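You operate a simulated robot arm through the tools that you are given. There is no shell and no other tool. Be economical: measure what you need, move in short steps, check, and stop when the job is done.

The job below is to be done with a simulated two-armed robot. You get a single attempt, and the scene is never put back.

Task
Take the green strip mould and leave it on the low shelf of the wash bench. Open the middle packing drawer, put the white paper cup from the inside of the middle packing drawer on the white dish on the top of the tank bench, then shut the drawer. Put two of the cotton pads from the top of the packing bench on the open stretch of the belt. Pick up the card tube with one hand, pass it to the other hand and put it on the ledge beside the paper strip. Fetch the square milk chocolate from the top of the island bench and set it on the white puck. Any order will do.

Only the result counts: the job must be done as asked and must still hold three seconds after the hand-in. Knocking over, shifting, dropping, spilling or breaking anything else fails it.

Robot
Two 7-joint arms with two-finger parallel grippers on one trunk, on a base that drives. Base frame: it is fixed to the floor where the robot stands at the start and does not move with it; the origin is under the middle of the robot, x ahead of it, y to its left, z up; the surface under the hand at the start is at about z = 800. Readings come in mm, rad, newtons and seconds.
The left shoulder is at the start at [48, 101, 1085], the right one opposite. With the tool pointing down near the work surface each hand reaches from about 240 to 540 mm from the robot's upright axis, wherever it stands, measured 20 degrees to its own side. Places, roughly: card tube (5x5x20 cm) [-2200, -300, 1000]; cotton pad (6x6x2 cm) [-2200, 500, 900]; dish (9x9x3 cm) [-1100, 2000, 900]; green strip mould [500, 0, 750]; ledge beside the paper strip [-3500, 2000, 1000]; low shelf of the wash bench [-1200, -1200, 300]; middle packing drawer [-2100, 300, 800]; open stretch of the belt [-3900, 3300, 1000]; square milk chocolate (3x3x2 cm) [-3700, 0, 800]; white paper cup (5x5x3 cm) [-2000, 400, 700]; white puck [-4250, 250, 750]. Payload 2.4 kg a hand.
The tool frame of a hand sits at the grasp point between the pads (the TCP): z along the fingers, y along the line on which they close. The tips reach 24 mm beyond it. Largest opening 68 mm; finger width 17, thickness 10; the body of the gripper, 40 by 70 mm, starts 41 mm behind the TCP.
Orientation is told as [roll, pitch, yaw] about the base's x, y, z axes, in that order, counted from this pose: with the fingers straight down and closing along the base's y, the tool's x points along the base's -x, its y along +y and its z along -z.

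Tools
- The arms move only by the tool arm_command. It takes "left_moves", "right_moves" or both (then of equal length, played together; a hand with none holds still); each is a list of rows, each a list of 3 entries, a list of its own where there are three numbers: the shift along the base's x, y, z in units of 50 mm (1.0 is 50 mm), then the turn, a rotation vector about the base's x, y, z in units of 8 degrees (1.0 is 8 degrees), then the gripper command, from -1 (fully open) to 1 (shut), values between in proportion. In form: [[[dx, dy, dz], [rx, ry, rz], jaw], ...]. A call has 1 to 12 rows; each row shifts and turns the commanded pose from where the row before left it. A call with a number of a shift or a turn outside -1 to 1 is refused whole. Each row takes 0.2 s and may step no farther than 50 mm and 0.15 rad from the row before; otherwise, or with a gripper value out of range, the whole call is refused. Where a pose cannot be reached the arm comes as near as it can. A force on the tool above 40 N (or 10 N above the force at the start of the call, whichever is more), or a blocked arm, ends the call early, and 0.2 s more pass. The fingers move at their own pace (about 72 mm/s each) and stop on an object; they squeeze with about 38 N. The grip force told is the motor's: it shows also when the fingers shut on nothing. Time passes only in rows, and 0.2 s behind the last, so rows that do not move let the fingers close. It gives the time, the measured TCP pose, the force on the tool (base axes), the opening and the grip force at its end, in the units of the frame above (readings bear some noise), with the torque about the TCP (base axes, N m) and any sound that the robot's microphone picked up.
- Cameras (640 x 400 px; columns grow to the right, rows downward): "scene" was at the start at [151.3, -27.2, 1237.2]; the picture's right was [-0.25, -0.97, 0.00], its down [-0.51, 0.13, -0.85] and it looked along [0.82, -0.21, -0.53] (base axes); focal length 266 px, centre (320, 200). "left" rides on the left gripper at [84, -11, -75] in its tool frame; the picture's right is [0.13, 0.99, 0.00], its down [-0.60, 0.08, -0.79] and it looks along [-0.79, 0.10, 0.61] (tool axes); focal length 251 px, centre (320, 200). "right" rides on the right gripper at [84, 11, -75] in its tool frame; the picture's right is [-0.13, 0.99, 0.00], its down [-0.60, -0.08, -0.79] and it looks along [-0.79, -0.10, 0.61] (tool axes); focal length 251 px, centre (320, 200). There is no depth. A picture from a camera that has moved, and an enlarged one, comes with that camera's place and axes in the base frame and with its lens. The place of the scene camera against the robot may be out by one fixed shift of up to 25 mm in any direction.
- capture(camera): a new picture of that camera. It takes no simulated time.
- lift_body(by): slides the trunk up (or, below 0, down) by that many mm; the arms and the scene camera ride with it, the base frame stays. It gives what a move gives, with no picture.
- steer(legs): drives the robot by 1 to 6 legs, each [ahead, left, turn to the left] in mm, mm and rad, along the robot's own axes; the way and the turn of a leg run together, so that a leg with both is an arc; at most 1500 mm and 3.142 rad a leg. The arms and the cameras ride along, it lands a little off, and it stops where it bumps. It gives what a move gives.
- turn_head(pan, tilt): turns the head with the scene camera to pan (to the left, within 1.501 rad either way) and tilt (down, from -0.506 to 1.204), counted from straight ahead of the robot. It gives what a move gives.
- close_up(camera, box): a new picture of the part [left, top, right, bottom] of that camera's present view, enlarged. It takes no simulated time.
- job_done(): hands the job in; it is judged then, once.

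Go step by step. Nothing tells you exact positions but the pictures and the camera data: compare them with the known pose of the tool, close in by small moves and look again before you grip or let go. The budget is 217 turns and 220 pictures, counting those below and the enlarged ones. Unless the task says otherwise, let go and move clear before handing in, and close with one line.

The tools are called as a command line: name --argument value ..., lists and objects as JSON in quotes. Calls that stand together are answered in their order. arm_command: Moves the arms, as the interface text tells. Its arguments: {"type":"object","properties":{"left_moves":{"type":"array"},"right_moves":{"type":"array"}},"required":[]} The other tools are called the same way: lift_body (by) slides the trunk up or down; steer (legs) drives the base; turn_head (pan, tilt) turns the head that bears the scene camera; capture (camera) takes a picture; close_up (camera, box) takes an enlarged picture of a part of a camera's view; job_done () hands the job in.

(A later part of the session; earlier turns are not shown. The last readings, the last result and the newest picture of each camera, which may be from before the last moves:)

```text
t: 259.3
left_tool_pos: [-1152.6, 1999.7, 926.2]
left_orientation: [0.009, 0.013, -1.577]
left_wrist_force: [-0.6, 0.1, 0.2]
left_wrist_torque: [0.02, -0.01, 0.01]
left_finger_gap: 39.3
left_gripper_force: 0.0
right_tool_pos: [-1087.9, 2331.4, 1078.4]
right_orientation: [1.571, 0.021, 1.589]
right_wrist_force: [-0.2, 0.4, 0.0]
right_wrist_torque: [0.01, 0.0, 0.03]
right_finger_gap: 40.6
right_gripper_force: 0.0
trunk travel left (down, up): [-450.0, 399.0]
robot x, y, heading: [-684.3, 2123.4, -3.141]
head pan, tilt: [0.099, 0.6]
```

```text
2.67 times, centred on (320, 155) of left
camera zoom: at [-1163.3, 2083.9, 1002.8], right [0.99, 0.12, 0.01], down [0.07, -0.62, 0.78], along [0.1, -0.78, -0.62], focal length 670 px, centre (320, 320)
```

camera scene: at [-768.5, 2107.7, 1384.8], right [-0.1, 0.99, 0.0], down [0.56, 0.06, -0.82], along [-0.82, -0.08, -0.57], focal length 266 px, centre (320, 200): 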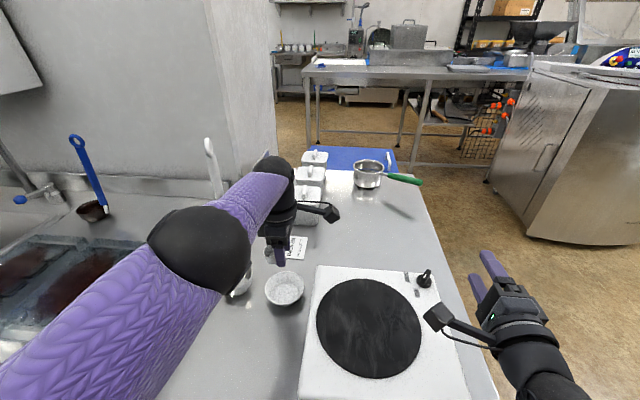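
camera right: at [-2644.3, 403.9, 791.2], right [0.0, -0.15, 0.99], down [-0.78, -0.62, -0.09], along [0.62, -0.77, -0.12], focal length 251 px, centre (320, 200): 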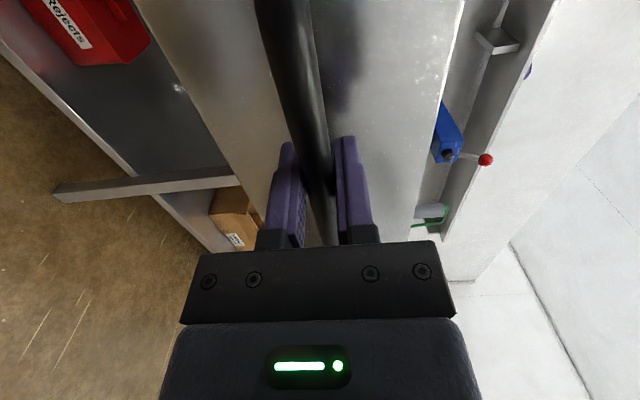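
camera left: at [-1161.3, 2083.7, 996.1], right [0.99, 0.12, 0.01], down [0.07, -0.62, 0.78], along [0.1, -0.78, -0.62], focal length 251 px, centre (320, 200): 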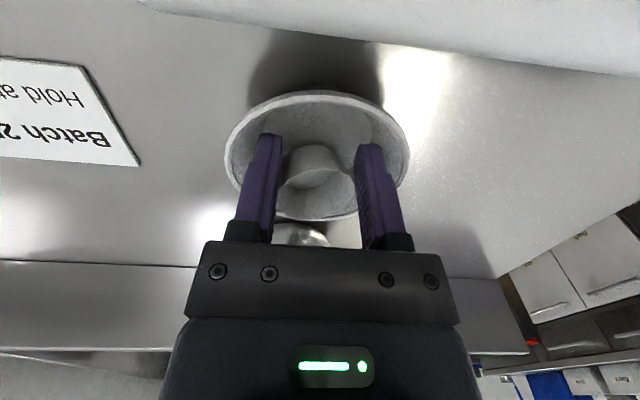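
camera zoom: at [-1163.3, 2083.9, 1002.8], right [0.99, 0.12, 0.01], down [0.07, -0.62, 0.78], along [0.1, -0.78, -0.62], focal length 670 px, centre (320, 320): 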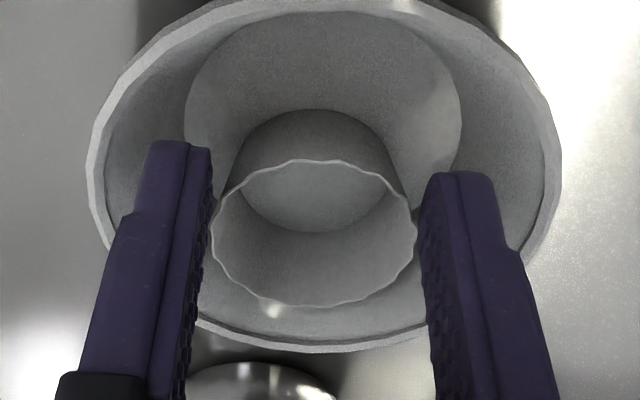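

Both stay put and the fingers are free. Rise clear.

arm_command --left_moves '[[[0, 0, 0.15], [0, 0, 0], -0.25], [[0, 0, 0.3], [0, 0, 0], -0.4], [[0, 0, 0.5], [0, 0, 0], -0.5], [[0, 0, 0.7], [0, 0, 0], -0.5], [[0, 0, 0.8], [0, 0, 0], -0.5]]'

capture --camera "left"

capture --camera "scene"

```text
t: 260.5
left_tool_pos: [-1174.4, 2001.7, 1044.8]
left_orientation: [0.009, 0.013, -1.576]
left_wrist_force: [0.4, 0.3, 0.2]
left_wrist_torque: [0.0, 0.0, -0.03]
left_finger_gap: 51.3
left_gripper_force: 0.1
left hand out of reach, approached as far as the arm can: row 1, 2, 3, 4, 5
right_tool_pos: [-1087.9, 2330.9, 1078.9]
right_orientation: [1.571, 0.022, 1.591]
right_wrist_force: [0.5, 0.2, 0.2]
right_wrist_torque: [0.06, 0.02, 0.0]
right_finger_gap: 41.0
right_gripper_force: 0.2
trunk travel left (down, up): [-450.0, 399.0]
robot x, y, heading: [-687.1, 2119.5, -3.145]
head pan, tilt: [0.099, 0.6]
```

```text
107 pictures are left
camera left: at [-1185.9, 2084.5, 1120.8], right [0.99, 0.12, 0.01], down [0.07, -0.62, 0.79], along [0.1, -0.78, -0.62], focal length 251 px, centre (320, 200)
```

left: 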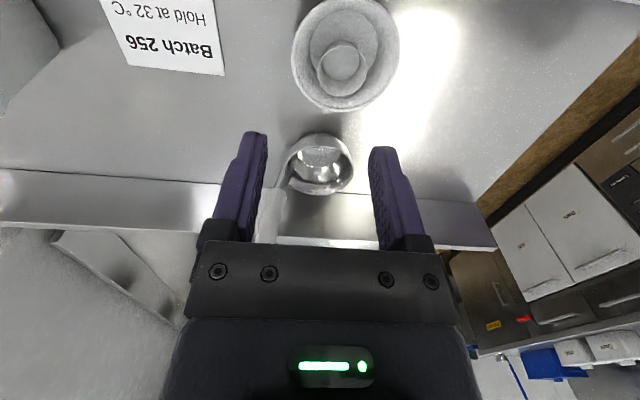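

```text
106 pictures are left
camera scene: at [-784.1, 2107.6, 1384.8], right [-0.1, 0.99, 0.0], down [0.56, 0.06, -0.82], along [-0.82, -0.08, -0.57], focal length 266 px, centre (320, 200)
```

scene: 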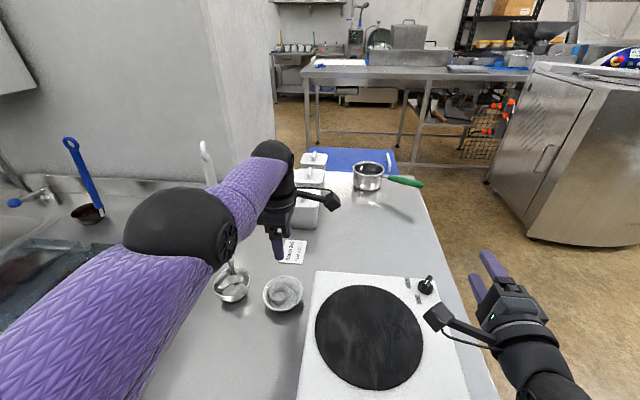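

The white cup sits in the white dish. I'll back out and bring both hands to neutral tool-down poses, then lower the trunk to normal.

steer --legs '[[-320, 0, 0]]'

arm_command --left_moves '[[[0.36, -0.08, 0.3], [0, 0, -0.935], -1], [[0.36, -0.08, 0.3], [0, 0, -0.935], -1], [[0.36, -0.08, 0.3], [0, 0, -0.935], -1], [[0.36, -0.08, 0.3], [0, 0, -0.935], -1], [[0.36, -0.08, 0.3], [0, 0, -0.935], -1], [[0.36, -0.08, 0.3], [0, 0, -0.935], -1], [[0.36, -0.08, 0.3], [0, 0, -0.935], -1], [[0.36, -0.08, 0.3], [0, 0, -0.935], -1], [[0.36, -0.08, 0.3], [0, 0, -0.935], -1], [[0.36, -0.08, 0.3], [0, 0, -0.935], -1], [[0.36, -0.08, 0.3], [0, 0, -0.935], -1], [[0.36, -0.08, 0.3], [0, 0, -0.935], -1]]' --right_moves '[[[0.1, 0.1, 0], [0, -0.9375, 0], -1], [[0.1, 0.1, 0], [0, -0.9375, 0], -1], [[0.1, 0.1, 0], [0, -0.9375, 0], -1], [[0.1, 0.1, 0], [0, -0.9375, 0], -1], [[0.1, 0.1, 0], [0, -0.9375, 0], -1], [[0.1, 0.1, 0], [0, -0.9375, 0], -1], [[0.1, 0.1, 0], [0, -0.9375, 0], -1], [[0.1, 0.1, 0], [0, -0.9375, 0], -1], [[0.1, 0.1, 0], [0, -0.9375, 0], -1], [[0.1, 0.1, 0], [0, -0.9375, 0], -1], [[0.1, 0.1, 0], [0, -0.9375, 0], -1], [[0.1, 0.1, 0], [0, -0.9375, 0], -1]]'

lift_body --by -149

capture --camera "scene"

```text
t: 262.6
left_tool_pos: [-859.0, 2000.8, 1044.3]
left_orientation: [0.008, 0.016, -1.579]
left_wrist_force: [1.1, 0.2, -0.1]
left_wrist_torque: [-0.01, 0.04, 0.02]
left_finger_gap: 50.9
left_gripper_force: 0.1
right_tool_pos: [-770.7, 2331.9, 1077.5]
right_orientation: [1.571, 0.021, 1.59]
right_wrist_force: [-0.3, 0.1, 0.2]
right_wrist_torque: [0.01, -0.04, -0.02]
right_finger_gap: 40.9
right_gripper_force: 0.0
trunk travel left (down, up): [-450.0, 399.0]
robot x, y, heading: [-372.7, 2123.0, -3.145]
head pan, tilt: [0.099, 0.6]
```

```text
t: 265.3
left_tool_pos: [-826.7, 1964.0, 1249.9]
left_orientation: [0.007, 0.002, -3.115]
left_wrist_force: [-5.2, -2.5, -7.0]
left_wrist_torque: [0.14, 0.23, -0.18]
left_finger_gap: 68.2
left_gripper_force: 0.0
left hand out of reach, approached as far as the arm can: row 1, 2, 3, 4, 5, 6, 7, 8, 9, 10, 11, 12
right_tool_pos: [-711.8, 2391.0, 1078.4]
right_orientation: [0.012, 0.019, 1.551]
right_wrist_force: [0.4, 0.5, -0.1]
right_wrist_torque: [0.01, -0.02, -0.04]
right_finger_gap: 68.1
right_gripper_force: 0.0
trunk travel left (down, up): [-450.0, 399.0]
robot x, y, heading: [-371.6, 2120.5, -3.145]
head pan, tilt: [0.099, 0.6]
stopped in row 12 (left hand): the force on the tool passed its limit at 95 N (the readings are from after the stop); the commanded pose is now the measured one
```

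```text
t: 266.1
left_tool_pos: [-832.0, 1963.6, 1193.6]
left_orientation: [0.007, 0.012, -3.113]
left_wrist_force: [-7.4, 1.3, -8.4]
left_wrist_torque: [-0.23, 0.25, 0.28]
left_finger_gap: 67.9
left_gripper_force: 0.1
right_tool_pos: [-711.6, 2390.7, 1024.3]
right_orientation: [0.007, 0.019, 1.551]
right_wrist_force: [-0.6, -0.2, -0.6]
right_wrist_torque: [0.03, 0.03, 0.03]
right_finger_gap: 68.0
right_gripper_force: 0.2
trunk travel left (down, up): [-399.0, 451.0]
robot x, y, heading: [-369.4, 2120.4, -3.135]
head pan, tilt: [0.099, 0.6]
stopped: the force on the tool passed its limit at 41 N (the readings are from after the stop); the commanded pose is now the measured one
```

```text
105 pictures are left
camera scene: at [-474.8, 2107.8, 1332.1], right [-0.1, 0.99, 0.0], down [0.56, 0.06, -0.82], along [-0.82, -0.08, -0.57], focal length 266 px, centre (320, 200)
```

scene: 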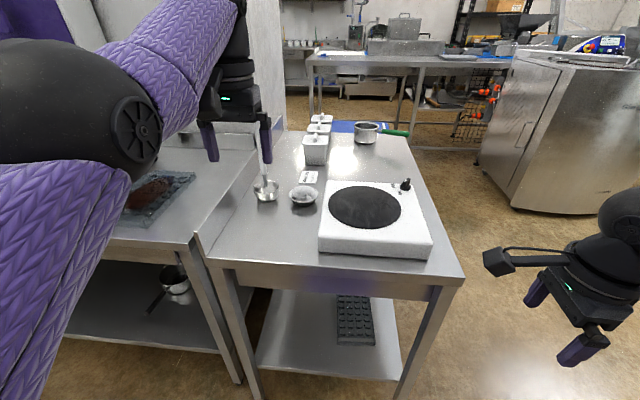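

The left elbow is pressing against the robot's own head in this configuration. I'll move the left hand outward and down to free it.

arm_command --left_moves '[[[0, -0.6, -0.2], [0, 0, 0], -1], [[0, -0.7, -0.4], [0, 0, 0], -1], [[0, -0.7, -0.5], [0, 0, 0], -1], [[0, -0.7, -0.5], [0, 0, 0], -1], [[0.3, 0, -0.5], [0, 0, 0], -1], [[0.4, 0, -0.3], [0, 0, 0], -1]]'

capture --camera "scene"

```text
t: 267.5
left_tool_pos: [-837.4, 1815.4, 1081.9]
left_orientation: [0.004, 0.014, -3.112]
left_wrist_force: [-0.4, 0.3, 0.0]
left_wrist_torque: [0.0, -0.03, 0.01]
left_finger_gap: 67.9
left_gripper_force: 0.0
left hand out of reach, approached as far as the arm can: row 2, 5, 6
right_tool_pos: [-711.5, 2391.0, 1024.8]
right_orientation: [0.007, 0.019, 1.55]
right_wrist_force: [1.6, 0.3, -0.9]
right_wrist_torque: [-0.01, -0.06, 0.02]
right_finger_gap: 68.0
right_gripper_force: 0.0
trunk travel left (down, up): [-399.0, 451.0]
robot x, y, heading: [-370.2, 2123.0, -3.145]
head pan, tilt: [0.099, 0.6]
```

```text
104 pictures are left
camera scene: at [-474.8, 2107.7, 1332.8], right [-0.1, 0.99, 0.0], down [0.56, 0.06, -0.82], along [-0.82, -0.08, -0.57], focal length 266 px, centre (320, 200)
```

scene: 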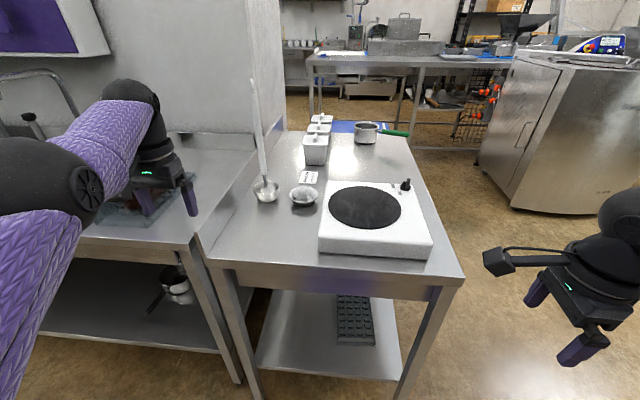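

Freed. I'll back away from the bench for room, and try folding the left arm in from a lower position.

steer --legs '[[-130, 0, 0]]'

arm_command --left_moves '[[[0, 0, -0.8], [0, 0, 0], -1], [[0, 0, -0.8], [0, 0, 0], -1], [[0, 0, -0.8], [0, 0, 0], -1], [[0, 0, -0.8], [0, 0, 0], -1], [[0.4, 0, -0.5], [0, 0, 0], -1], [[0.7, 0, 0], [0, 0, 0], -1], [[0.7, 0.2, 0], [0, 0, 0], -1], [[0.7, 0.4, 0], [0, 0, 0], -1], [[0.7, 0.5, 0], [0, 0, 0], -1]]'

capture --camera "scene"

```text
t: 268.8
left_tool_pos: [-709.7, 1816.3, 1081.6]
left_orientation: [0.005, 0.014, -3.112]
left_wrist_force: [-1.0, -0.1, -0.1]
left_wrist_torque: [0.02, 0.01, -0.03]
left_finger_gap: 68.0
left_gripper_force: 0.1
right_tool_pos: [-582.6, 2390.9, 1025.8]
right_orientation: [0.007, 0.019, 1.55]
right_wrist_force: [-0.5, 0.4, 1.3]
right_wrist_torque: [0.0, 0.01, 0.0]
right_finger_gap: 68.1
right_gripper_force: 0.0
trunk travel left (down, up): [-399.0, 451.0]
robot x, y, heading: [-242.3, 2122.4, -3.141]
head pan, tilt: [0.099, 0.6]
```

```text
t: 270.8
left_tool_pos: [-681.8, 1817.9, 852.6]
left_orientation: [0.005, 0.018, -3.111]
left_wrist_force: [-1.5, -0.4, 0.4]
left_wrist_torque: [-0.02, -0.03, -0.01]
left_finger_gap: 68.1
left_gripper_force: 0.0
left hand out of reach, approached as far as the arm can: row 1, 4, 5, 6, 7, 8, 9
right_tool_pos: [-583.3, 2390.9, 1023.3]
right_orientation: [0.007, 0.02, 1.55]
right_wrist_force: [1.0, 0.0, -0.3]
right_wrist_torque: [0.0, 0.0, 0.01]
right_finger_gap: 68.4
right_gripper_force: 0.0
trunk travel left (down, up): [-399.0, 451.0]
robot x, y, heading: [-242.9, 2126.3, -3.139]
head pan, tilt: [0.099, 0.6]
```

```text
103 pictures are left
camera scene: at [-346.5, 2108.0, 1332.8], right [-0.1, 1.0, 0.0], down [0.56, 0.06, -0.82], along [-0.82, -0.08, -0.57], focal length 266 px, centre (320, 200)
```

scene: 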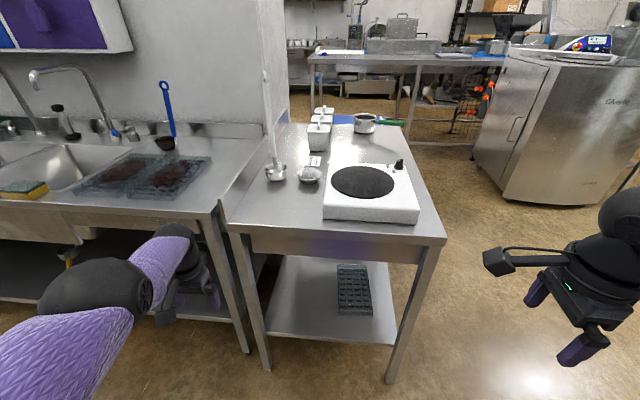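

The arm solver is stuck in this elbow posture. I'll try moving the hand inward across the front to let the elbow swing out.

arm_command --left_moves '[[[0, 0.8, 0.2], [0, 0, 0], -1], [[0, 0.8, 0.2], [0, 0, 0], -1], [[0, 0.8, 0.2], [0, 0, 0], -1], [[0, 0.8, 0.2], [0, 0, 0], -1], [[0.4, 0, 0.2], [0, 0, 0], -1], [[0.5, 0, 0.2], [0, 0, 0], -1], [[0.5, 0, 0.2], [0, 0, 0], -1]]'

capture --camera "scene"

```text
t: 272.4
left_tool_pos: [-716.0, 1973.8, 880.3]
left_orientation: [0.006, 0.016, -3.112]
left_wrist_force: [-0.4, 0.6, 0.4]
left_wrist_torque: [0.0, 0.01, 0.01]
left_finger_gap: 68.0
left_gripper_force: 0.0
left hand out of reach, approached as far as the arm can: row 1, 2, 3, 4, 5, 6, 7
right_tool_pos: [-582.9, 2391.2, 1024.3]
right_orientation: [0.008, 0.02, 1.549]
right_wrist_force: [-0.1, 0.6, 0.3]
right_wrist_torque: [-0.03, 0.01, 0.03]
right_finger_gap: 68.0
right_gripper_force: 0.0
trunk travel left (down, up): [-399.0, 451.0]
robot x, y, heading: [-239.1, 2119.7, -3.143]
head pan, tilt: [0.099, 0.6]
```

```text
102 pictures are left
camera scene: at [-346.5, 2108.0, 1332.8], right [-0.1, 1.0, 0.0], down [0.56, 0.06, -0.82], along [-0.82, -0.08, -0.57], focal length 266 px, centre (320, 200)
```

scene: 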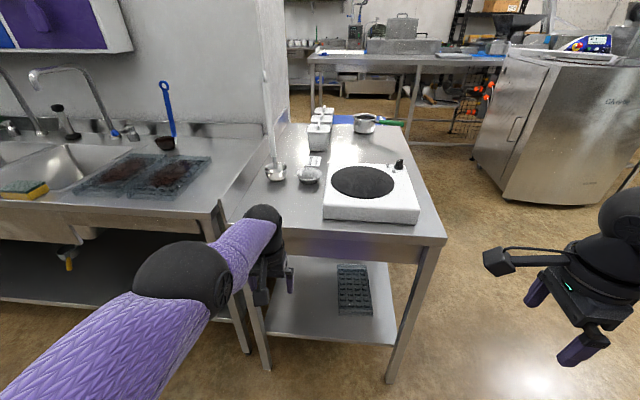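

I'll go the other way: out to the side and up level with the shoulder, then retract.

arm_command --left_moves '[[[0, -0.6, 0.6], [0, 0, 0], -1], [[0, -0.6, 0.7], [0, 0, 0], -1], [[0, -0.6, 0.7], [0, 0, 0], -1], [[0, -0.6, 0.7], [0, 0, 0], -1], [[0, -0.5, 0.8], [0, 0, 0], -1], [[0, -0.4, 0.8], [0, 0, 0], -1], [[0, 0, 0.8], [0, 0, 0], -1], [[0.2, 0, 0.8], [0, 0, 0], -1], [[0.6, 0, 0], [0, 0, 0], -1], [[0.6, 0, 0], [0, 0, 0], -1], [[0.6, 0, 0], [0, 0, 0], -1], [[0.6, 0, 0], [0, 0, 0], -1]]'

capture --camera "scene"

```text
t: 275.0
left_tool_pos: [-661.3, 1781.7, 1201.0]
left_orientation: [0.005, 0.015, -3.113]
left_wrist_force: [-0.1, 0.6, 0.6]
left_wrist_torque: [0.0, 0.02, 0.0]
left_finger_gap: 67.9
left_gripper_force: 0.0
left hand out of reach, approached as far as the arm can: row 1, 2, 5, 6, 7, 9, 10, 11, 12
right_tool_pos: [-584.4, 2391.2, 1024.9]
right_orientation: [0.007, 0.019, 1.549]
right_wrist_force: [-0.8, -0.2, 0.0]
right_wrist_torque: [0.02, -0.01, 0.01]
right_finger_gap: 68.0
right_gripper_force: 0.1
trunk travel left (down, up): [-399.0, 451.0]
robot x, y, heading: [-240.6, 2125.5, -3.139]
head pan, tilt: [0.099, 0.6]
```

```text
101 pictures are left
camera scene: at [-346.6, 2108.0, 1332.8], right [-0.1, 1.0, 0.0], down [0.56, 0.06, -0.82], along [-0.82, -0.08, -0.57], focal length 266 px, centre (320, 200)
```

scene: 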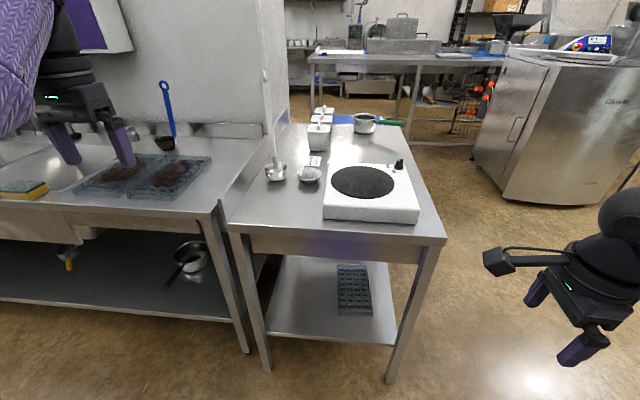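

arm_command --left_moves '[[[0, 0, 0], [0, -0.9, 0], -1], [[0, 0, 0], [0, -0.9, 0], -1], [[0.2, 0, 0], [0, -0.9, 0], -1], [[0.4, 0, 0], [0, -0.9, 0], -1], [[0.6, 0, 0], [0, 0, 0], -1], [[0.6, 0, 0], [0, 0, 0], -1], [[0.6, 0.2, 0], [0, 0, 0], -1], [[0.6, 0.3, 0], [0, 0, 0], -1]]'

turn_head --pan 0.8 --tilt 0.5

capture --camera "scene"

```text
t: 276.8
left_tool_pos: [-661.4, 1782.1, 1200.3]
left_orientation: [0.004, 0.016, -3.113]
left_wrist_force: [-0.7, -0.5, 0.8]
left_wrist_torque: [0.02, -0.03, -0.05]
left_finger_gap: 68.1
left_gripper_force: 0.1
left hand out of reach, approached as far as the arm can: row 1, 2, 3, 4, 5, 6, 7, 8
right_tool_pos: [-583.0, 2391.5, 1025.0]
right_orientation: [0.009, 0.018, 1.55]
right_wrist_force: [-0.6, 1.0, 0.1]
right_wrist_torque: [0.04, 0.0, -0.02]
right_finger_gap: 68.1
right_gripper_force: 0.1
trunk travel left (down, up): [-399.0, 451.0]
robot x, y, heading: [-240.0, 2122.5, -3.139]
head pan, tilt: [0.099, 0.6]
```

```text
t: 277.8
left_tool_pos: [-661.5, 1782.2, 1201.7]
left_orientation: [0.005, 0.015, -3.114]
left_wrist_force: [-0.2, 0.3, 0.4]
left_wrist_torque: [0.0, 0.01, 0.02]
left_finger_gap: 68.0
left_gripper_force: 0.1
right_tool_pos: [-584.7, 2391.1, 1025.1]
right_orientation: [0.008, 0.019, 1.549]
right_wrist_force: [-0.8, -0.1, 0.6]
right_wrist_torque: [0.01, -0.02, 0.0]
right_finger_gap: 67.9
right_gripper_force: 0.1
trunk travel left (down, up): [-399.0, 451.0]
robot x, y, heading: [-243.6, 2124.5, -3.142]
head pan, tilt: [0.799, 0.499]
```

```text
100 pictures are left
camera scene: at [-322.0, 2051.5, 1341.9], right [-0.72, 0.7, 0.0], down [0.33, 0.34, -0.88], along [-0.61, -0.63, -0.48], focal length 266 px, centre (320, 200)
```

scene: 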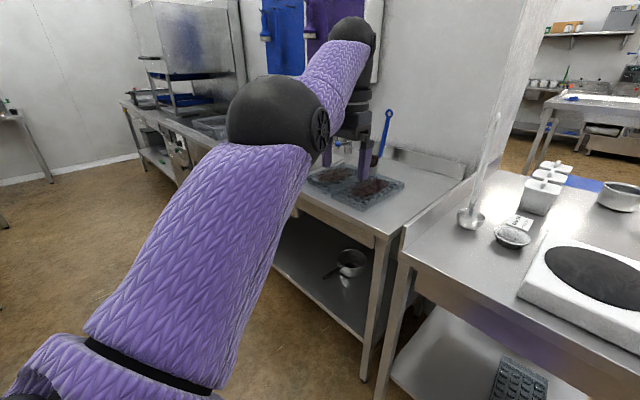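

The wrist is at its maximum bend. I'll tilt the fingers forward first, retract, then see whether it can straighten up.

arm_command --left_moves '[[[0, 0, 0], [0, 0.9, 0], -1], [[0.2, 0, 0], [0, 0.9, 0], -1], [[0.4, 0, 0], [0, 0.9, 0], -1], [[0.5, 0, 0], [0, 0.9, 0], -1], [[0.6, 0, 0], [0, 0.5, 0], -1], [[0.6, 0, 0], [0, 0, 0], -1], [[0.6, 0.2, 0], [0, 0, 0], -1], [[0.4, 0.4, -0.2], [0, 0, 0], -1], [[0, 0.6, -0.2], [0, 0, 0], -1], [[0, 0.6, -0.2], [0, 0, 0], -1]]'

capture --camera "scene"

```text
t: 280.0
left_tool_pos: [-683.0, 1739.3, 1295.7]
left_orientation: [-0.015, -0.554, -3.107]
left_wrist_force: [0.0, 0.7, 0.5]
left_wrist_torque: [0.03, -0.01, 0.01]
left_finger_gap: 68.0
left_gripper_force: 0.0
left hand out of reach, approached as far as the arm can: row 1, 2, 3, 4, 5, 6, 7, 8, 9, 10
right_tool_pos: [-585.3, 2391.2, 1024.8]
right_orientation: [0.006, 0.019, 1.549]
right_wrist_force: [-0.4, 0.2, -0.8]
right_wrist_torque: [-0.01, -0.01, 0.02]
right_finger_gap: 67.6
right_gripper_force: 0.0
trunk travel left (down, up): [-399.0, 451.0]
robot x, y, heading: [-245.4, 2123.9, -3.141]
head pan, tilt: [0.799, 0.499]
```

```text
99 pictures are left
camera scene: at [-322.1, 2051.6, 1341.9], right [-0.72, 0.7, 0.0], down [0.33, 0.34, -0.88], along [-0.61, -0.63, -0.48], focal length 266 px, centre (320, 200)
```

scene: 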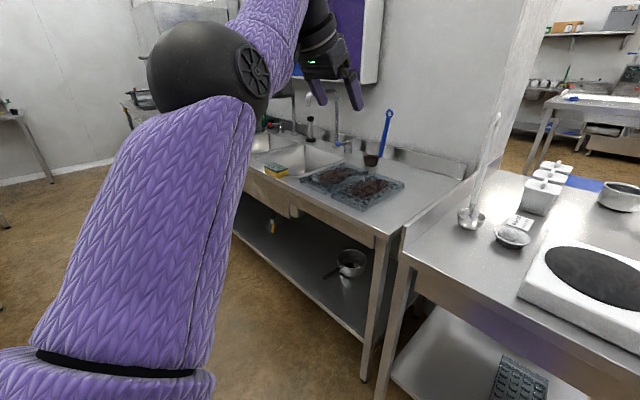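

I'll try the fully extended pose, where the elbow can swing over, and then retract from there.

arm_command --left_moves '[[[-0.4, 0.45, -0.7], [0, -0.5, 0], -1], [[-0.4, 0.45, -0.7], [0, -0.5, 0], -1], [[-0.4, 0.45, -0.7], [0, -0.5, 0], -1], [[-0.4, 0.45, -0.7], [0, -0.5, 0], -1], [[-0.4, 0.45, -0.7], [0, -0.5, 0], -1], [[-0.4, 0.45, -0.7], [0, -0.5, 0], -1], [[-0.4, 0.45, -0.7], [0, -0.5, 0], -1], [[-0.4, 0.45, -0.7], [0, -0.5, 0], -1], [[-0.5, 0, 0], [0, 0, 0], -1]]'

arm_command --left_moves '[[[0.6, 0, 0.2], [0, 0, 0], -1], [[0.6, 0, 0.2], [0, 0, 0], -1], [[0.6, 0, 0.2], [0, 0, 0], -1], [[0.6, 0, 0.2], [0, 0, 0], -1], [[0.6, 0, 0.2], [0, 0, 0], -1], [[0.6, 0, 0.2], [0, 0, 0], -1]]'

capture --camera "scene"

```text
t: 282.0
left_tool_pos: [-740.0, 1929.0, 1006.4]
left_orientation: [0.005, 0.001, -3.11]
left_wrist_force: [0.0, -0.9, 1.1]
left_wrist_torque: [-0.03, -0.01, 0.0]
left_finger_gap: 68.0
left_gripper_force: 0.1
left hand out of reach, approached as far as the arm can: row 1, 3, 4, 5, 6, 7, 8, 9
right_tool_pos: [-584.5, 2392.1, 1026.9]
right_orientation: [0.008, 0.018, 1.55]
right_wrist_force: [0.1, 0.3, 0.5]
right_wrist_torque: [0.01, -0.02, 0.01]
right_finger_gap: 68.0
right_gripper_force: 0.1
trunk travel left (down, up): [-399.0, 451.0]
robot x, y, heading: [-245.4, 2121.8, -3.142]
head pan, tilt: [0.799, 0.499]
```

```text
t: 283.4
left_tool_pos: [-597.4, 1926.9, 1056.7]
left_orientation: [0.006, 0.004, -3.114]
left_wrist_force: [0.2, 0.2, -0.8]
left_wrist_torque: [0.04, 0.04, -0.01]
left_finger_gap: 67.8
left_gripper_force: 0.1
left hand out of reach, approached as far as the arm can: row 1, 2
right_tool_pos: [-582.7, 2391.5, 1025.0]
right_orientation: [0.006, 0.018, 1.55]
right_wrist_force: [-0.8, -0.4, -0.5]
right_wrist_torque: [-0.01, -0.05, -0.03]
right_finger_gap: 67.9
right_gripper_force: 0.0
trunk travel left (down, up): [-399.0, 451.0]
robot x, y, heading: [-243.7, 2123.5, -3.141]
head pan, tilt: [0.799, 0.499]
```

```text
98 pictures are left
camera scene: at [-321.6, 2051.3, 1342.0], right [-0.72, 0.7, 0.0], down [0.33, 0.34, -0.88], along [-0.61, -0.63, -0.48], focal length 266 px, centre (320, 200)
```

scene: 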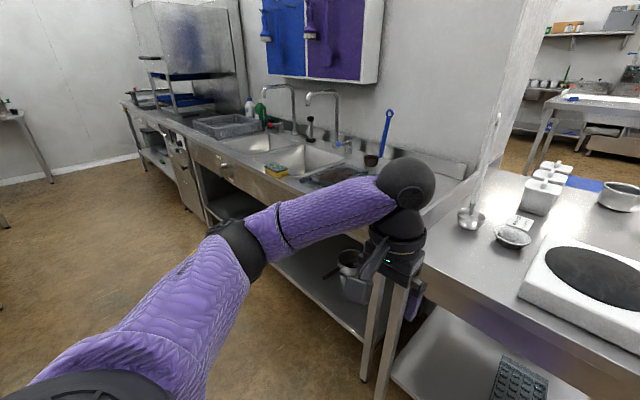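

The elbow has flipped back to the normal posture. I'll tuck the left hand, lower the trunk to normal, and drive back to the packing bench for the pads and the tube.

arm_command --left_moves '[[[0.4, 0, 0.5], [0, 0, 0], -1], [[0.4, 0, 0.5], [0, 0, 0], -1], [[0.4, 0, 0.5], [0, 0, 0], -1], [[0.4, 0, 0.4], [0, 0, 0], -1]]'

lift_body --by -99

steer --legs '[[0, -780, 0], [1450, 0, 0], [1020, 0, 0], [0, 0, 1.571], [1450, 0, 0], [900, 0, 0]]'

steer --legs '[[0, 0, 1.571]]'

turn_head --pan -0.3 --tilt 0.55

capture --camera "scene"

```text
t: 284.4
left_tool_pos: [-518.3, 1926.5, 1154.1]
left_orientation: [0.006, 0.002, -3.112]
left_wrist_force: [-0.9, 0.1, -0.4]
left_wrist_torque: [0.01, -0.03, 0.01]
left_finger_gap: 67.9
left_gripper_force: 0.1
right_tool_pos: [-584.0, 2390.7, 1024.8]
right_orientation: [0.006, 0.02, 1.549]
right_wrist_force: [0.2, -0.1, 0.1]
right_wrist_torque: [0.03, 0.02, -0.01]
right_finger_gap: 68.1
right_gripper_force: 0.1
trunk travel left (down, up): [-399.0, 451.0]
robot x, y, heading: [-244.9, 2123.3, -3.141]
head pan, tilt: [0.799, 0.499]
```

```text
t: 285.8
left_tool_pos: [-518.1, 1927.0, 1055.1]
left_orientation: [0.004, 0.001, -3.112]
left_wrist_force: [-0.1, 0.4, -0.4]
left_wrist_torque: [0.0, 0.0, 0.02]
left_finger_gap: 68.1
left_gripper_force: 0.0
right_tool_pos: [-583.5, 2390.6, 927.0]
right_orientation: [0.009, 0.018, 1.549]
right_wrist_force: [0.6, 1.0, 0.2]
right_wrist_torque: [-0.01, 0.0, 0.01]
right_finger_gap: 67.7
right_gripper_force: 0.1
trunk travel left (down, up): [-300.0, 550.0]
robot x, y, heading: [-243.0, 2121.9, -3.145]
head pan, tilt: [0.799, 0.499]
```

```text
t: 311.9
left_tool_pos: [-2448.1, 1205.2, 1056.1]
left_orientation: [0.007, -0.002, -1.462]
left_wrist_force: [0.2, -0.3, 0.3]
left_wrist_torque: [-0.01, 0.02, -0.02]
left_finger_gap: 67.9
left_gripper_force: 0.0
right_tool_pos: [-2906.7, 1106.3, 927.4]
right_orientation: [0.012, 0.023, -3.091]
right_wrist_force: [-0.4, -0.2, -0.1]
right_wrist_torque: [0.02, 0.01, 0.03]
right_finger_gap: 68.0
right_gripper_force: 0.0
trunk travel left (down, up): [-300.0, 550.0]
robot x, y, heading: [-2660.2, 1462.2, -1.498]
head pan, tilt: [0.799, 0.499]
stopped in leg 5: the robot was blocked; the commanded pose is now the measured one
```

```text
t: 316.1
left_tool_pos: [-2402.7, 1681.1, 1054.0]
left_orientation: [0.003, 0.005, 0.131]
left_wrist_force: [0.3, 0.5, 0.3]
left_wrist_torque: [0.0, 0.02, 0.0]
left_finger_gap: 67.9
left_gripper_force: 0.2
right_tool_pos: [-2293.8, 1222.9, 926.0]
right_orientation: [0.007, 0.019, -1.499]
right_wrist_force: [0.2, 0.0, 0.2]
right_wrist_torque: [0.01, 0.03, -0.01]
right_finger_gap: 67.9
right_gripper_force: 0.0
trunk travel left (down, up): [-300.0, 550.0]
robot x, y, heading: [-2658.3, 1460.6, 0.096]
head pan, tilt: [0.799, 0.499]
```

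```text
t: 317.5
left_tool_pos: [-2402.4, 1681.5, 1054.7]
left_orientation: [0.004, 0.005, 0.13]
left_wrist_force: [0.2, 0.0, -0.5]
left_wrist_torque: [0.01, 0.01, 0.03]
left_finger_gap: 68.2
left_gripper_force: 0.0
right_tool_pos: [-2294.0, 1222.6, 925.0]
right_orientation: [0.006, 0.019, -1.499]
right_wrist_force: [-0.5, -0.1, 1.0]
right_wrist_torque: [0.01, 0.01, 0.04]
right_finger_gap: 68.3
right_gripper_force: 0.0
trunk travel left (down, up): [-300.0, 550.0]
robot x, y, heading: [-2655.4, 1458.5, 0.089]
head pan, tilt: [-0.3, 0.55]
```

```text
97 pictures are left
camera scene: at [-2505.9, 1441.1, 1237.4], right [-0.2, -0.98, 0.0], down [-0.51, 0.11, -0.85], along [0.83, -0.17, -0.52], focal length 266 px, centre (320, 200)
```

scene: 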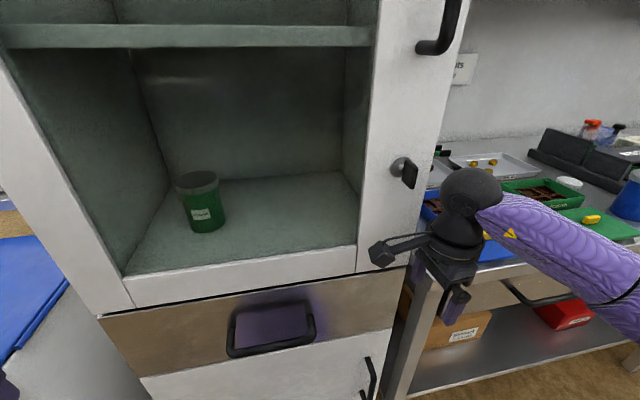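

The left elbow bumped the tall cabinet's side on the way; its contents look undisturbed. I'll back off to x ≈ -2900 and strafe along the bench instead.

steer --legs '[[-250, 0, -0.089], [0, -1030, 0]]'

turn_head --pan 0.0 --tilt 0.5

capture --camera "scene"

```text
t: 324.3
left_tool_pos: [-2627.1, 603.5, 1053.8]
left_orientation: [0.005, 0.005, 0.047]
left_wrist_force: [-0.3, 0.3, -0.4]
left_wrist_torque: [0.0, -0.04, -0.02]
left_finger_gap: 67.9
left_gripper_force: 0.0
right_tool_pos: [-2555.3, 138.7, 926.9]
right_orientation: [0.006, 0.019, -1.581]
right_wrist_force: [0.4, 0.9, -0.2]
right_wrist_torque: [-0.04, 0.01, -0.02]
right_finger_gap: 68.4
right_gripper_force: 0.0
trunk travel left (down, up): [-300.0, 550.0]
robot x, y, heading: [-2898.6, 403.7, 0.008]
head pan, tilt: [-0.3, 0.55]
```

```text
t: 325.1
left_tool_pos: [-2627.8, 604.5, 1054.8]
left_orientation: [0.003, 0.005, 0.048]
left_wrist_force: [0.6, -0.2, -0.4]
left_wrist_torque: [0.02, -0.01, 0.03]
left_finger_gap: 67.9
left_gripper_force: 0.1
right_tool_pos: [-2555.9, 138.7, 926.0]
right_orientation: [0.007, 0.019, -1.579]
right_wrist_force: [0.6, -0.3, 0.1]
right_wrist_torque: [0.02, -0.01, -0.01]
right_finger_gap: 68.4
right_gripper_force: 0.0
trunk travel left (down, up): [-300.0, 550.0]
robot x, y, heading: [-2900.9, 401.2, 0.013]
head pan, tilt: [0.0, 0.499]
```

```text
96 pictures are left
camera scene: at [-2745.1, 400.6, 1242.0], right [0.01, -1.0, 0.0], down [-0.48, -0.01, -0.88], along [0.88, 0.01, -0.48], focal length 266 px, centre (320, 200)
```

scene: 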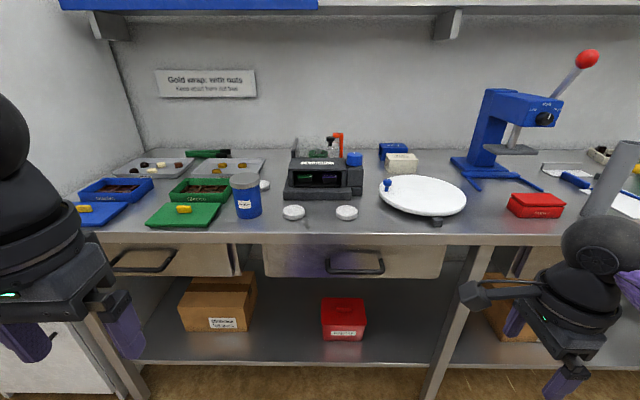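

The drawer is shut and the pads are in place. The grey upright cylinder at the right is the card tube. I'll raise the right hand, move in, and position it over the nearer right pad at about [-2186, 338].

arm_command --right_moves '[[[0, 0, 0.7], [0, 0, 0], -1], [[0, 0, 0.7], [0, 0, 0], -1], [[0, 0, 0.6], [0, 0, 0], -1]]'

steer --legs '[[275, 65, -0.013]]'

arm_command --right_moves '[[[0.3, 0.5, 0], [0, 0, 0], -1], [[0.3, 0.5, 0], [0, 0, 0], -1], [[0.3, 0.5, 0], [0, 0, 0], -1], [[0.3, 0.5, 0], [0, 0, 0], -1], [[0.3, 0.5, 0], [0, 0, 0], -1]]'

capture --camera "right"

capture --camera "scene"

```text
t: 325.9
left_tool_pos: [-2627.5, 603.5, 1053.8]
left_orientation: [0.003, 0.005, 0.048]
left_wrist_force: [0.5, 0.6, 0.2]
left_wrist_torque: [0.0, -0.04, -0.02]
left_finger_gap: 67.6
left_gripper_force: 0.0
right_tool_pos: [-2557.4, 137.7, 1028.5]
right_orientation: [0.006, 0.018, -1.582]
right_wrist_force: [-0.9, 0.6, -0.4]
right_wrist_torque: [-0.03, -0.01, 0.02]
right_finger_gap: 68.0
right_gripper_force: 0.1
trunk travel left (down, up): [-300.0, 550.0]
robot x, y, heading: [-2900.2, 403.4, 0.012]
head pan, tilt: [0.0, 0.499]
```

```text
t: 327.8
left_tool_pos: [-2354.3, 666.7, 1053.2]
left_orientation: [0.003, 0.006, 0.035]
left_wrist_force: [-0.4, 0.6, -0.5]
left_wrist_torque: [-0.02, 0.0, 0.03]
left_finger_gap: 68.2
left_gripper_force: 0.0
right_tool_pos: [-2288.7, 199.0, 1027.7]
right_orientation: [0.006, 0.018, -1.593]
right_wrist_force: [0.5, 0.2, -0.1]
right_wrist_torque: [0.05, -0.01, 0.0]
right_finger_gap: 67.9
right_gripper_force: 0.2
trunk travel left (down, up): [-300.0, 550.0]
robot x, y, heading: [-2633.3, 472.3, 0.002]
head pan, tilt: [0.0, 0.499]
```

```text
t: 329.0
left_tool_pos: [-2353.5, 666.1, 1054.3]
left_orientation: [0.002, 0.004, 0.034]
left_wrist_force: [-0.1, -0.3, -0.3]
left_wrist_torque: [-0.01, -0.01, 0.0]
left_finger_gap: 68.0
left_gripper_force: 0.1
right_tool_pos: [-2215.1, 326.0, 1027.0]
right_orientation: [0.006, 0.017, -1.593]
right_wrist_force: [0.2, -0.2, 0.3]
right_wrist_torque: [0.0, 0.01, -0.01]
right_finger_gap: 68.0
right_gripper_force: 0.0
trunk travel left (down, up): [-300.0, 550.0]
robot x, y, heading: [-2628.2, 473.2, -0.0]
head pan, tilt: [0.0, 0.499]
```

```text
95 pictures are left
camera right: at [-2204.2, 407.6, 1104.5], right [0.99, -0.15, 0.0], down [-0.1, -0.62, 0.78], along [-0.12, -0.77, -0.62], focal length 251 px, centre (320, 200)
```

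right: 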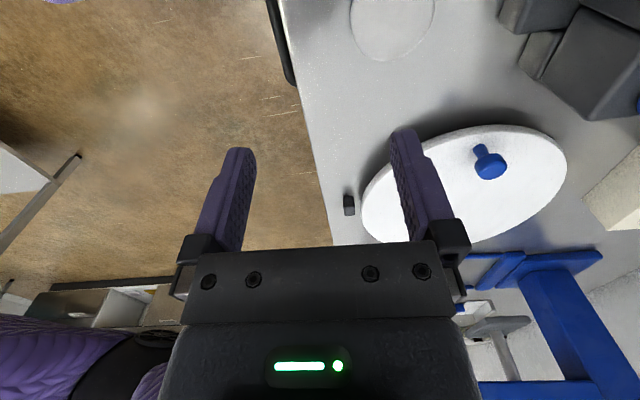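

```text
94 pictures are left
camera scene: at [-2474.3, 464.8, 1242.0], right [0.0, -1.0, 0.0], down [-0.48, 0.0, -0.88], along [0.88, 0.0, -0.48], focal length 266 px, centre (320, 200)
```

scene: 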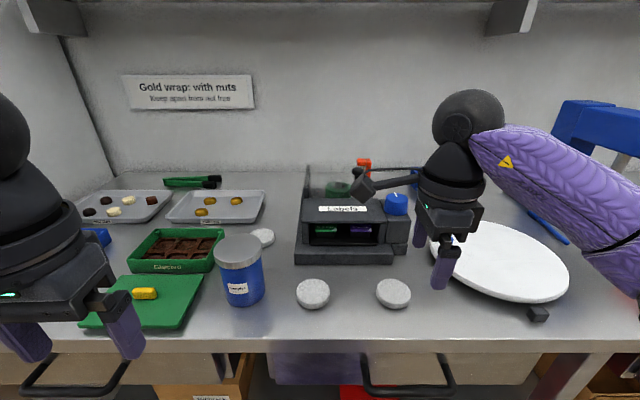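

The hand camera puts the right pad at about [-2162, 343], top z ≈ 897. I'll move above it, lower to 950 and re-measure.

arm_command --right_moves '[[[0.55, 0.2, 0], [0, 0, 0], -1], [[0.5, 0.15, -0.3], [0, 0, 0], -1], [[0, 0, -0.6], [0, 0, 0], -1], [[0, 0, -0.6], [0, 0, 0], -1]]'

capture --camera "right"

```text
t: 330.0
left_tool_pos: [-2353.5, 665.5, 1054.0]
left_orientation: [0.005, 0.006, 0.033]
left_wrist_force: [-0.1, 0.5, -0.3]
left_wrist_torque: [0.0, -0.03, 0.0]
left_finger_gap: 68.1
left_gripper_force: 0.1
right_tool_pos: [-2162.4, 342.8, 951.1]
right_orientation: [0.007, 0.019, -1.594]
right_wrist_force: [0.4, -0.3, -0.5]
right_wrist_torque: [0.0, 0.0, 0.0]
right_finger_gap: 68.0
right_gripper_force: 0.2
trunk travel left (down, up): [-300.0, 550.0]
robot x, y, heading: [-2632.3, 471.0, 0.003]
head pan, tilt: [0.0, 0.499]
```

```text
93 pictures are left
camera right: at [-2150.9, 425.1, 1029.3], right [0.99, -0.15, 0.01], down [-0.1, -0.62, 0.78], along [-0.12, -0.77, -0.62], focal length 251 px, centre (320, 200)
```

right: 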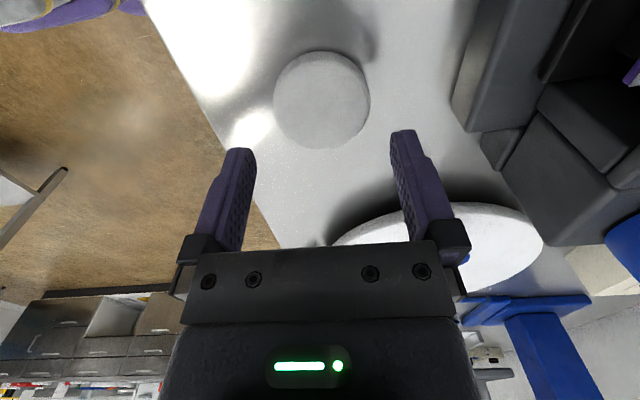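

arm_command --right_moves '[[[0, 0, -0.35], [0, 0, 0], -1], [[0, 0, -0.35], [0, 0, 0], -1]]'

capture --camera "right"

```text
t: 330.6
left_tool_pos: [-2353.4, 665.0, 1054.6]
left_orientation: [0.003, 0.004, 0.033]
left_wrist_force: [-0.4, -0.6, -0.4]
left_wrist_torque: [-0.03, 0.01, 0.0]
left_finger_gap: 68.0
left_gripper_force: 0.2
right_tool_pos: [-2161.8, 342.0, 916.9]
right_orientation: [0.006, 0.019, -1.593]
right_wrist_force: [0.0, 0.4, -0.3]
right_wrist_torque: [0.01, 0.02, 0.0]
right_finger_gap: 67.9
right_gripper_force: 0.0
trunk travel left (down, up): [-300.0, 550.0]
robot x, y, heading: [-2628.3, 466.2, 0.0]
head pan, tilt: [0.0, 0.499]
```

```text
92 pictures are left
camera right: at [-2150.1, 424.9, 994.4], right [0.99, -0.15, 0.0], down [-0.1, -0.62, 0.78], along [-0.12, -0.77, -0.62], focal length 251 px, centre (320, 200)
```

right: 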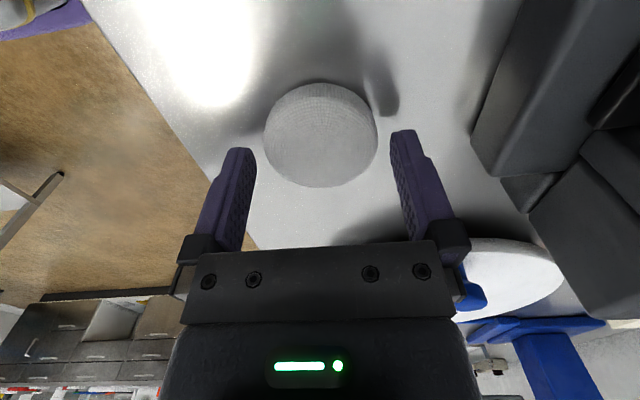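

The pad is on the tool axis (top z ≈ 886). Down 22 mm and close.

arm_command --right_moves '[[[0, 0, -0.22], [0, 0, 0], -1], [[0, 0, -0.22], [0, 0, 0], -1], [[0, 0, 0], [0, 0, 0], 1], [[0, 0, 0], [0, 0, 0], 1]]'

capture --camera "right"

```text
t: 331.2
left_tool_pos: [-2356.6, 665.1, 1054.9]
left_orientation: [0.004, 0.001, 0.035]
left_wrist_force: [0.7, 0.5, -0.5]
left_wrist_torque: [0.01, -0.05, -0.02]
left_finger_gap: 68.2
left_gripper_force: 0.1
right_tool_pos: [-2164.2, 341.6, 904.6]
right_orientation: [0.016, 0.021, -1.593]
right_wrist_force: [-14.3, 0.4, 17.6]
right_wrist_torque: [-0.16, 0.96, -0.12]
right_finger_gap: 57.0
right_gripper_force: 13.7
trunk travel left (down, up): [-300.0, 550.0]
robot x, y, heading: [-2631.2, 470.3, -0.003]
head pan, tilt: [0.0, 0.499]
stopped in row 3 (right hand): the force on the tool passed its limit at 54 N (the readings are from after the stop); the commanded pose is now the measured one
```

```text
91 pictures are left
camera right: at [-2153.2, 424.5, 982.1], right [0.99, -0.15, 0.01], down [-0.11, -0.62, 0.78], along [-0.11, -0.77, -0.63], focal length 251 px, centre (320, 200)
```

right: 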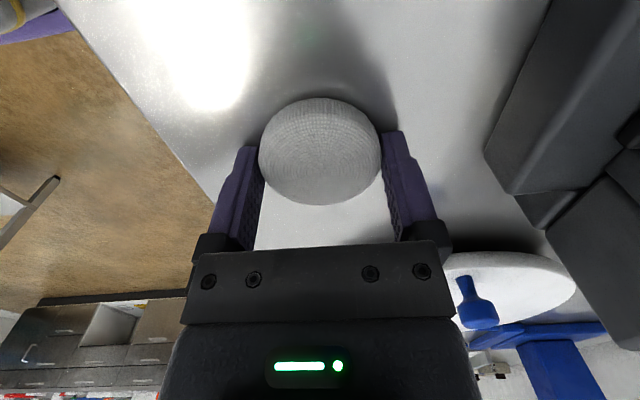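

The tips touched the bench (z ≈ 880) and the jaws are already on the pad. I'll relieve 2 mm, finish closing and lift.

arm_command --right_moves '[[[0, 0, 0.05], [0, 0, 0], 1], [[0, 0, 0], [0, 0, 0], 1], [[0, 0, 0.2], [0, 0, 0], 1], [[0, 0, 0.5], [0, 0, 0], 1], [[0, 0, 0.8], [0, 0, 0], 1], [[0, 0, 0.8], [0, 0, 0], 1]]'

capture --camera "right"

```text
t: 332.6
left_tool_pos: [-2354.7, 665.6, 1054.7]
left_orientation: [0.003, 0.005, 0.035]
left_wrist_force: [-0.1, 0.0, 0.5]
left_wrist_torque: [0.01, 0.0, -0.01]
left_finger_gap: 67.8
left_gripper_force: 0.2
right_tool_pos: [-2161.7, 342.0, 1021.1]
right_orientation: [0.015, 0.02, -1.593]
right_wrist_force: [0.1, -0.5, -0.4]
right_wrist_torque: [-0.03, 0.0, 0.01]
right_finger_gap: 53.8
right_gripper_force: 38.3
trunk travel left (down, up): [-300.0, 550.0]
robot x, y, heading: [-2631.6, 469.7, -0.005]
head pan, tilt: [0.0, 0.499]
```

```text
90 pictures are left
camera right: at [-2151.0, 424.5, 1098.0], right [0.99, -0.15, 0.01], down [-0.1, -0.62, 0.78], along [-0.11, -0.77, -0.63], focal length 251 px, centre (320, 200)
```

right: 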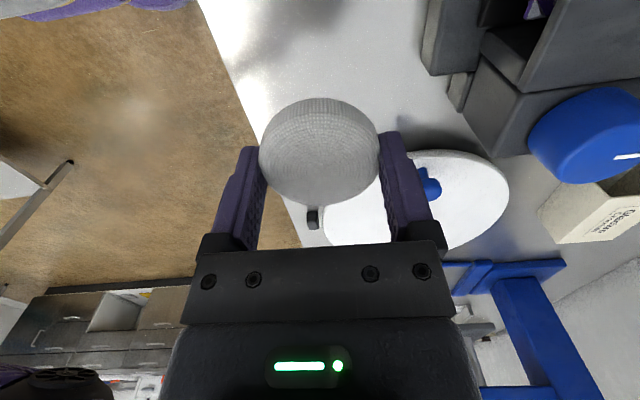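

The right pad is held. I'll tuck the right hand aside, shift the robot right, and bring the left hand over the second pad at about [-2162, 476].

arm_command --right_moves '[[[-0.4, -0.6, 0], [0, 0, 0], 1], [[-0.4, -0.7, 0], [0, 0, 0], 1], [[-0.4, -0.7, 0], [0, 0, 0], 1], [[-0.4, -0.6, 0], [0, 0, 0], 1]]'

steer --legs '[[40, -124, 0.005]]'

arm_command --left_moves '[[[0.6, -0.25, 0], [0, 0, -0.06], -1], [[0.6, -0.25, -0.1], [0, 0, -0.06], -1], [[0.6, -0.25, -0.3], [0, 0, -0.06], -1], [[0.6, -0.25, -0.4], [0, 0, -0.06], -1], [[0.6, -0.25, -0.5], [0, 0, 0], -1], [[0, 0, -0.5], [0, 0, 0], -1]]'

capture --camera "left"

capture --camera "scene"

```text
t: 333.6
left_tool_pos: [-2355.4, 664.6, 1053.5]
left_orientation: [0.004, 0.004, 0.033]
left_wrist_force: [1.0, -0.1, -0.2]
left_wrist_torque: [0.01, 0.02, 0.0]
left_finger_gap: 68.2
left_gripper_force: 0.0
right_tool_pos: [-2241.4, 210.4, 1020.6]
right_orientation: [0.015, 0.021, -1.593]
right_wrist_force: [-0.1, 0.1, 0.0]
right_wrist_torque: [0.03, -0.04, -0.01]
right_finger_gap: 54.1
right_gripper_force: 38.0
trunk travel left (down, up): [-300.0, 550.0]
robot x, y, heading: [-2631.8, 470.0, -0.0]
head pan, tilt: [0.0, 0.499]
```

```text
t: 334.9
left_tool_pos: [-2313.7, 541.1, 1053.4]
left_orientation: [0.003, 0.005, 0.037]
left_wrist_force: [-0.6, -0.6, 0.2]
left_wrist_torque: [-0.03, 0.02, -0.02]
left_finger_gap: 67.8
left_gripper_force: 0.0
right_tool_pos: [-2199.4, 88.5, 1021.1]
right_orientation: [0.014, 0.022, -1.589]
right_wrist_force: [-0.1, -0.1, -0.4]
right_wrist_torque: [-0.01, 0.04, 0.03]
right_finger_gap: 54.0
right_gripper_force: 38.0
trunk travel left (down, up): [-300.0, 550.0]
robot x, y, heading: [-2590.1, 347.9, -0.003]
head pan, tilt: [0.0, 0.499]
```

```text
t: 336.3
left_tool_pos: [-2164.0, 478.6, 963.4]
left_orientation: [0.003, 0.005, 0.002]
left_wrist_force: [-0.5, 1.1, 0.4]
left_wrist_torque: [0.03, -0.03, 0.0]
left_finger_gap: 67.9
left_gripper_force: 0.0
right_tool_pos: [-2199.8, 87.4, 1020.3]
right_orientation: [0.014, 0.021, -1.592]
right_wrist_force: [0.2, -0.2, -0.2]
right_wrist_torque: [0.01, 0.0, 0.01]
right_finger_gap: 54.2
right_gripper_force: 38.1
trunk travel left (down, up): [-300.0, 550.0]
robot x, y, heading: [-2590.4, 343.7, 0.006]
head pan, tilt: [0.0, 0.499]
```

```text
89 pictures are left
camera left: at [-2248.2, 467.5, 1039.2], right [-0.13, 0.99, 0.0], down [0.61, 0.08, 0.79], along [0.78, 0.11, -0.61], focal length 251 px, centre (320, 200)
```

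left: 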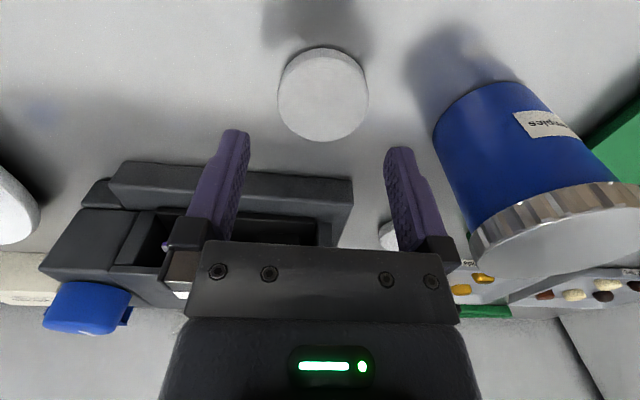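

```text
88 pictures are left
camera scene: at [-2433.7, 340.5, 1242.0], right [0.0, -1.0, 0.0], down [-0.48, 0.0, -0.88], along [0.88, 0.0, -0.48], focal length 266 px, centre (320, 200)
```

scene: 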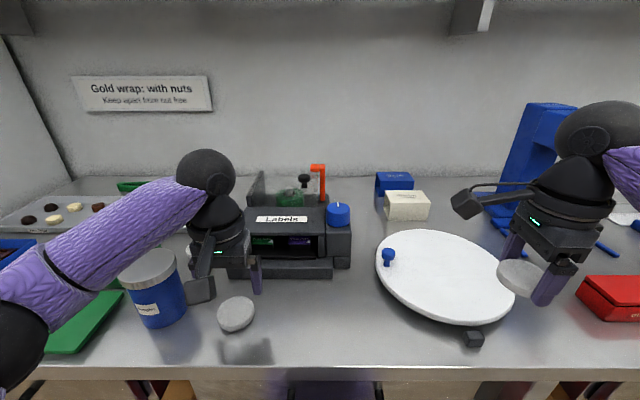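

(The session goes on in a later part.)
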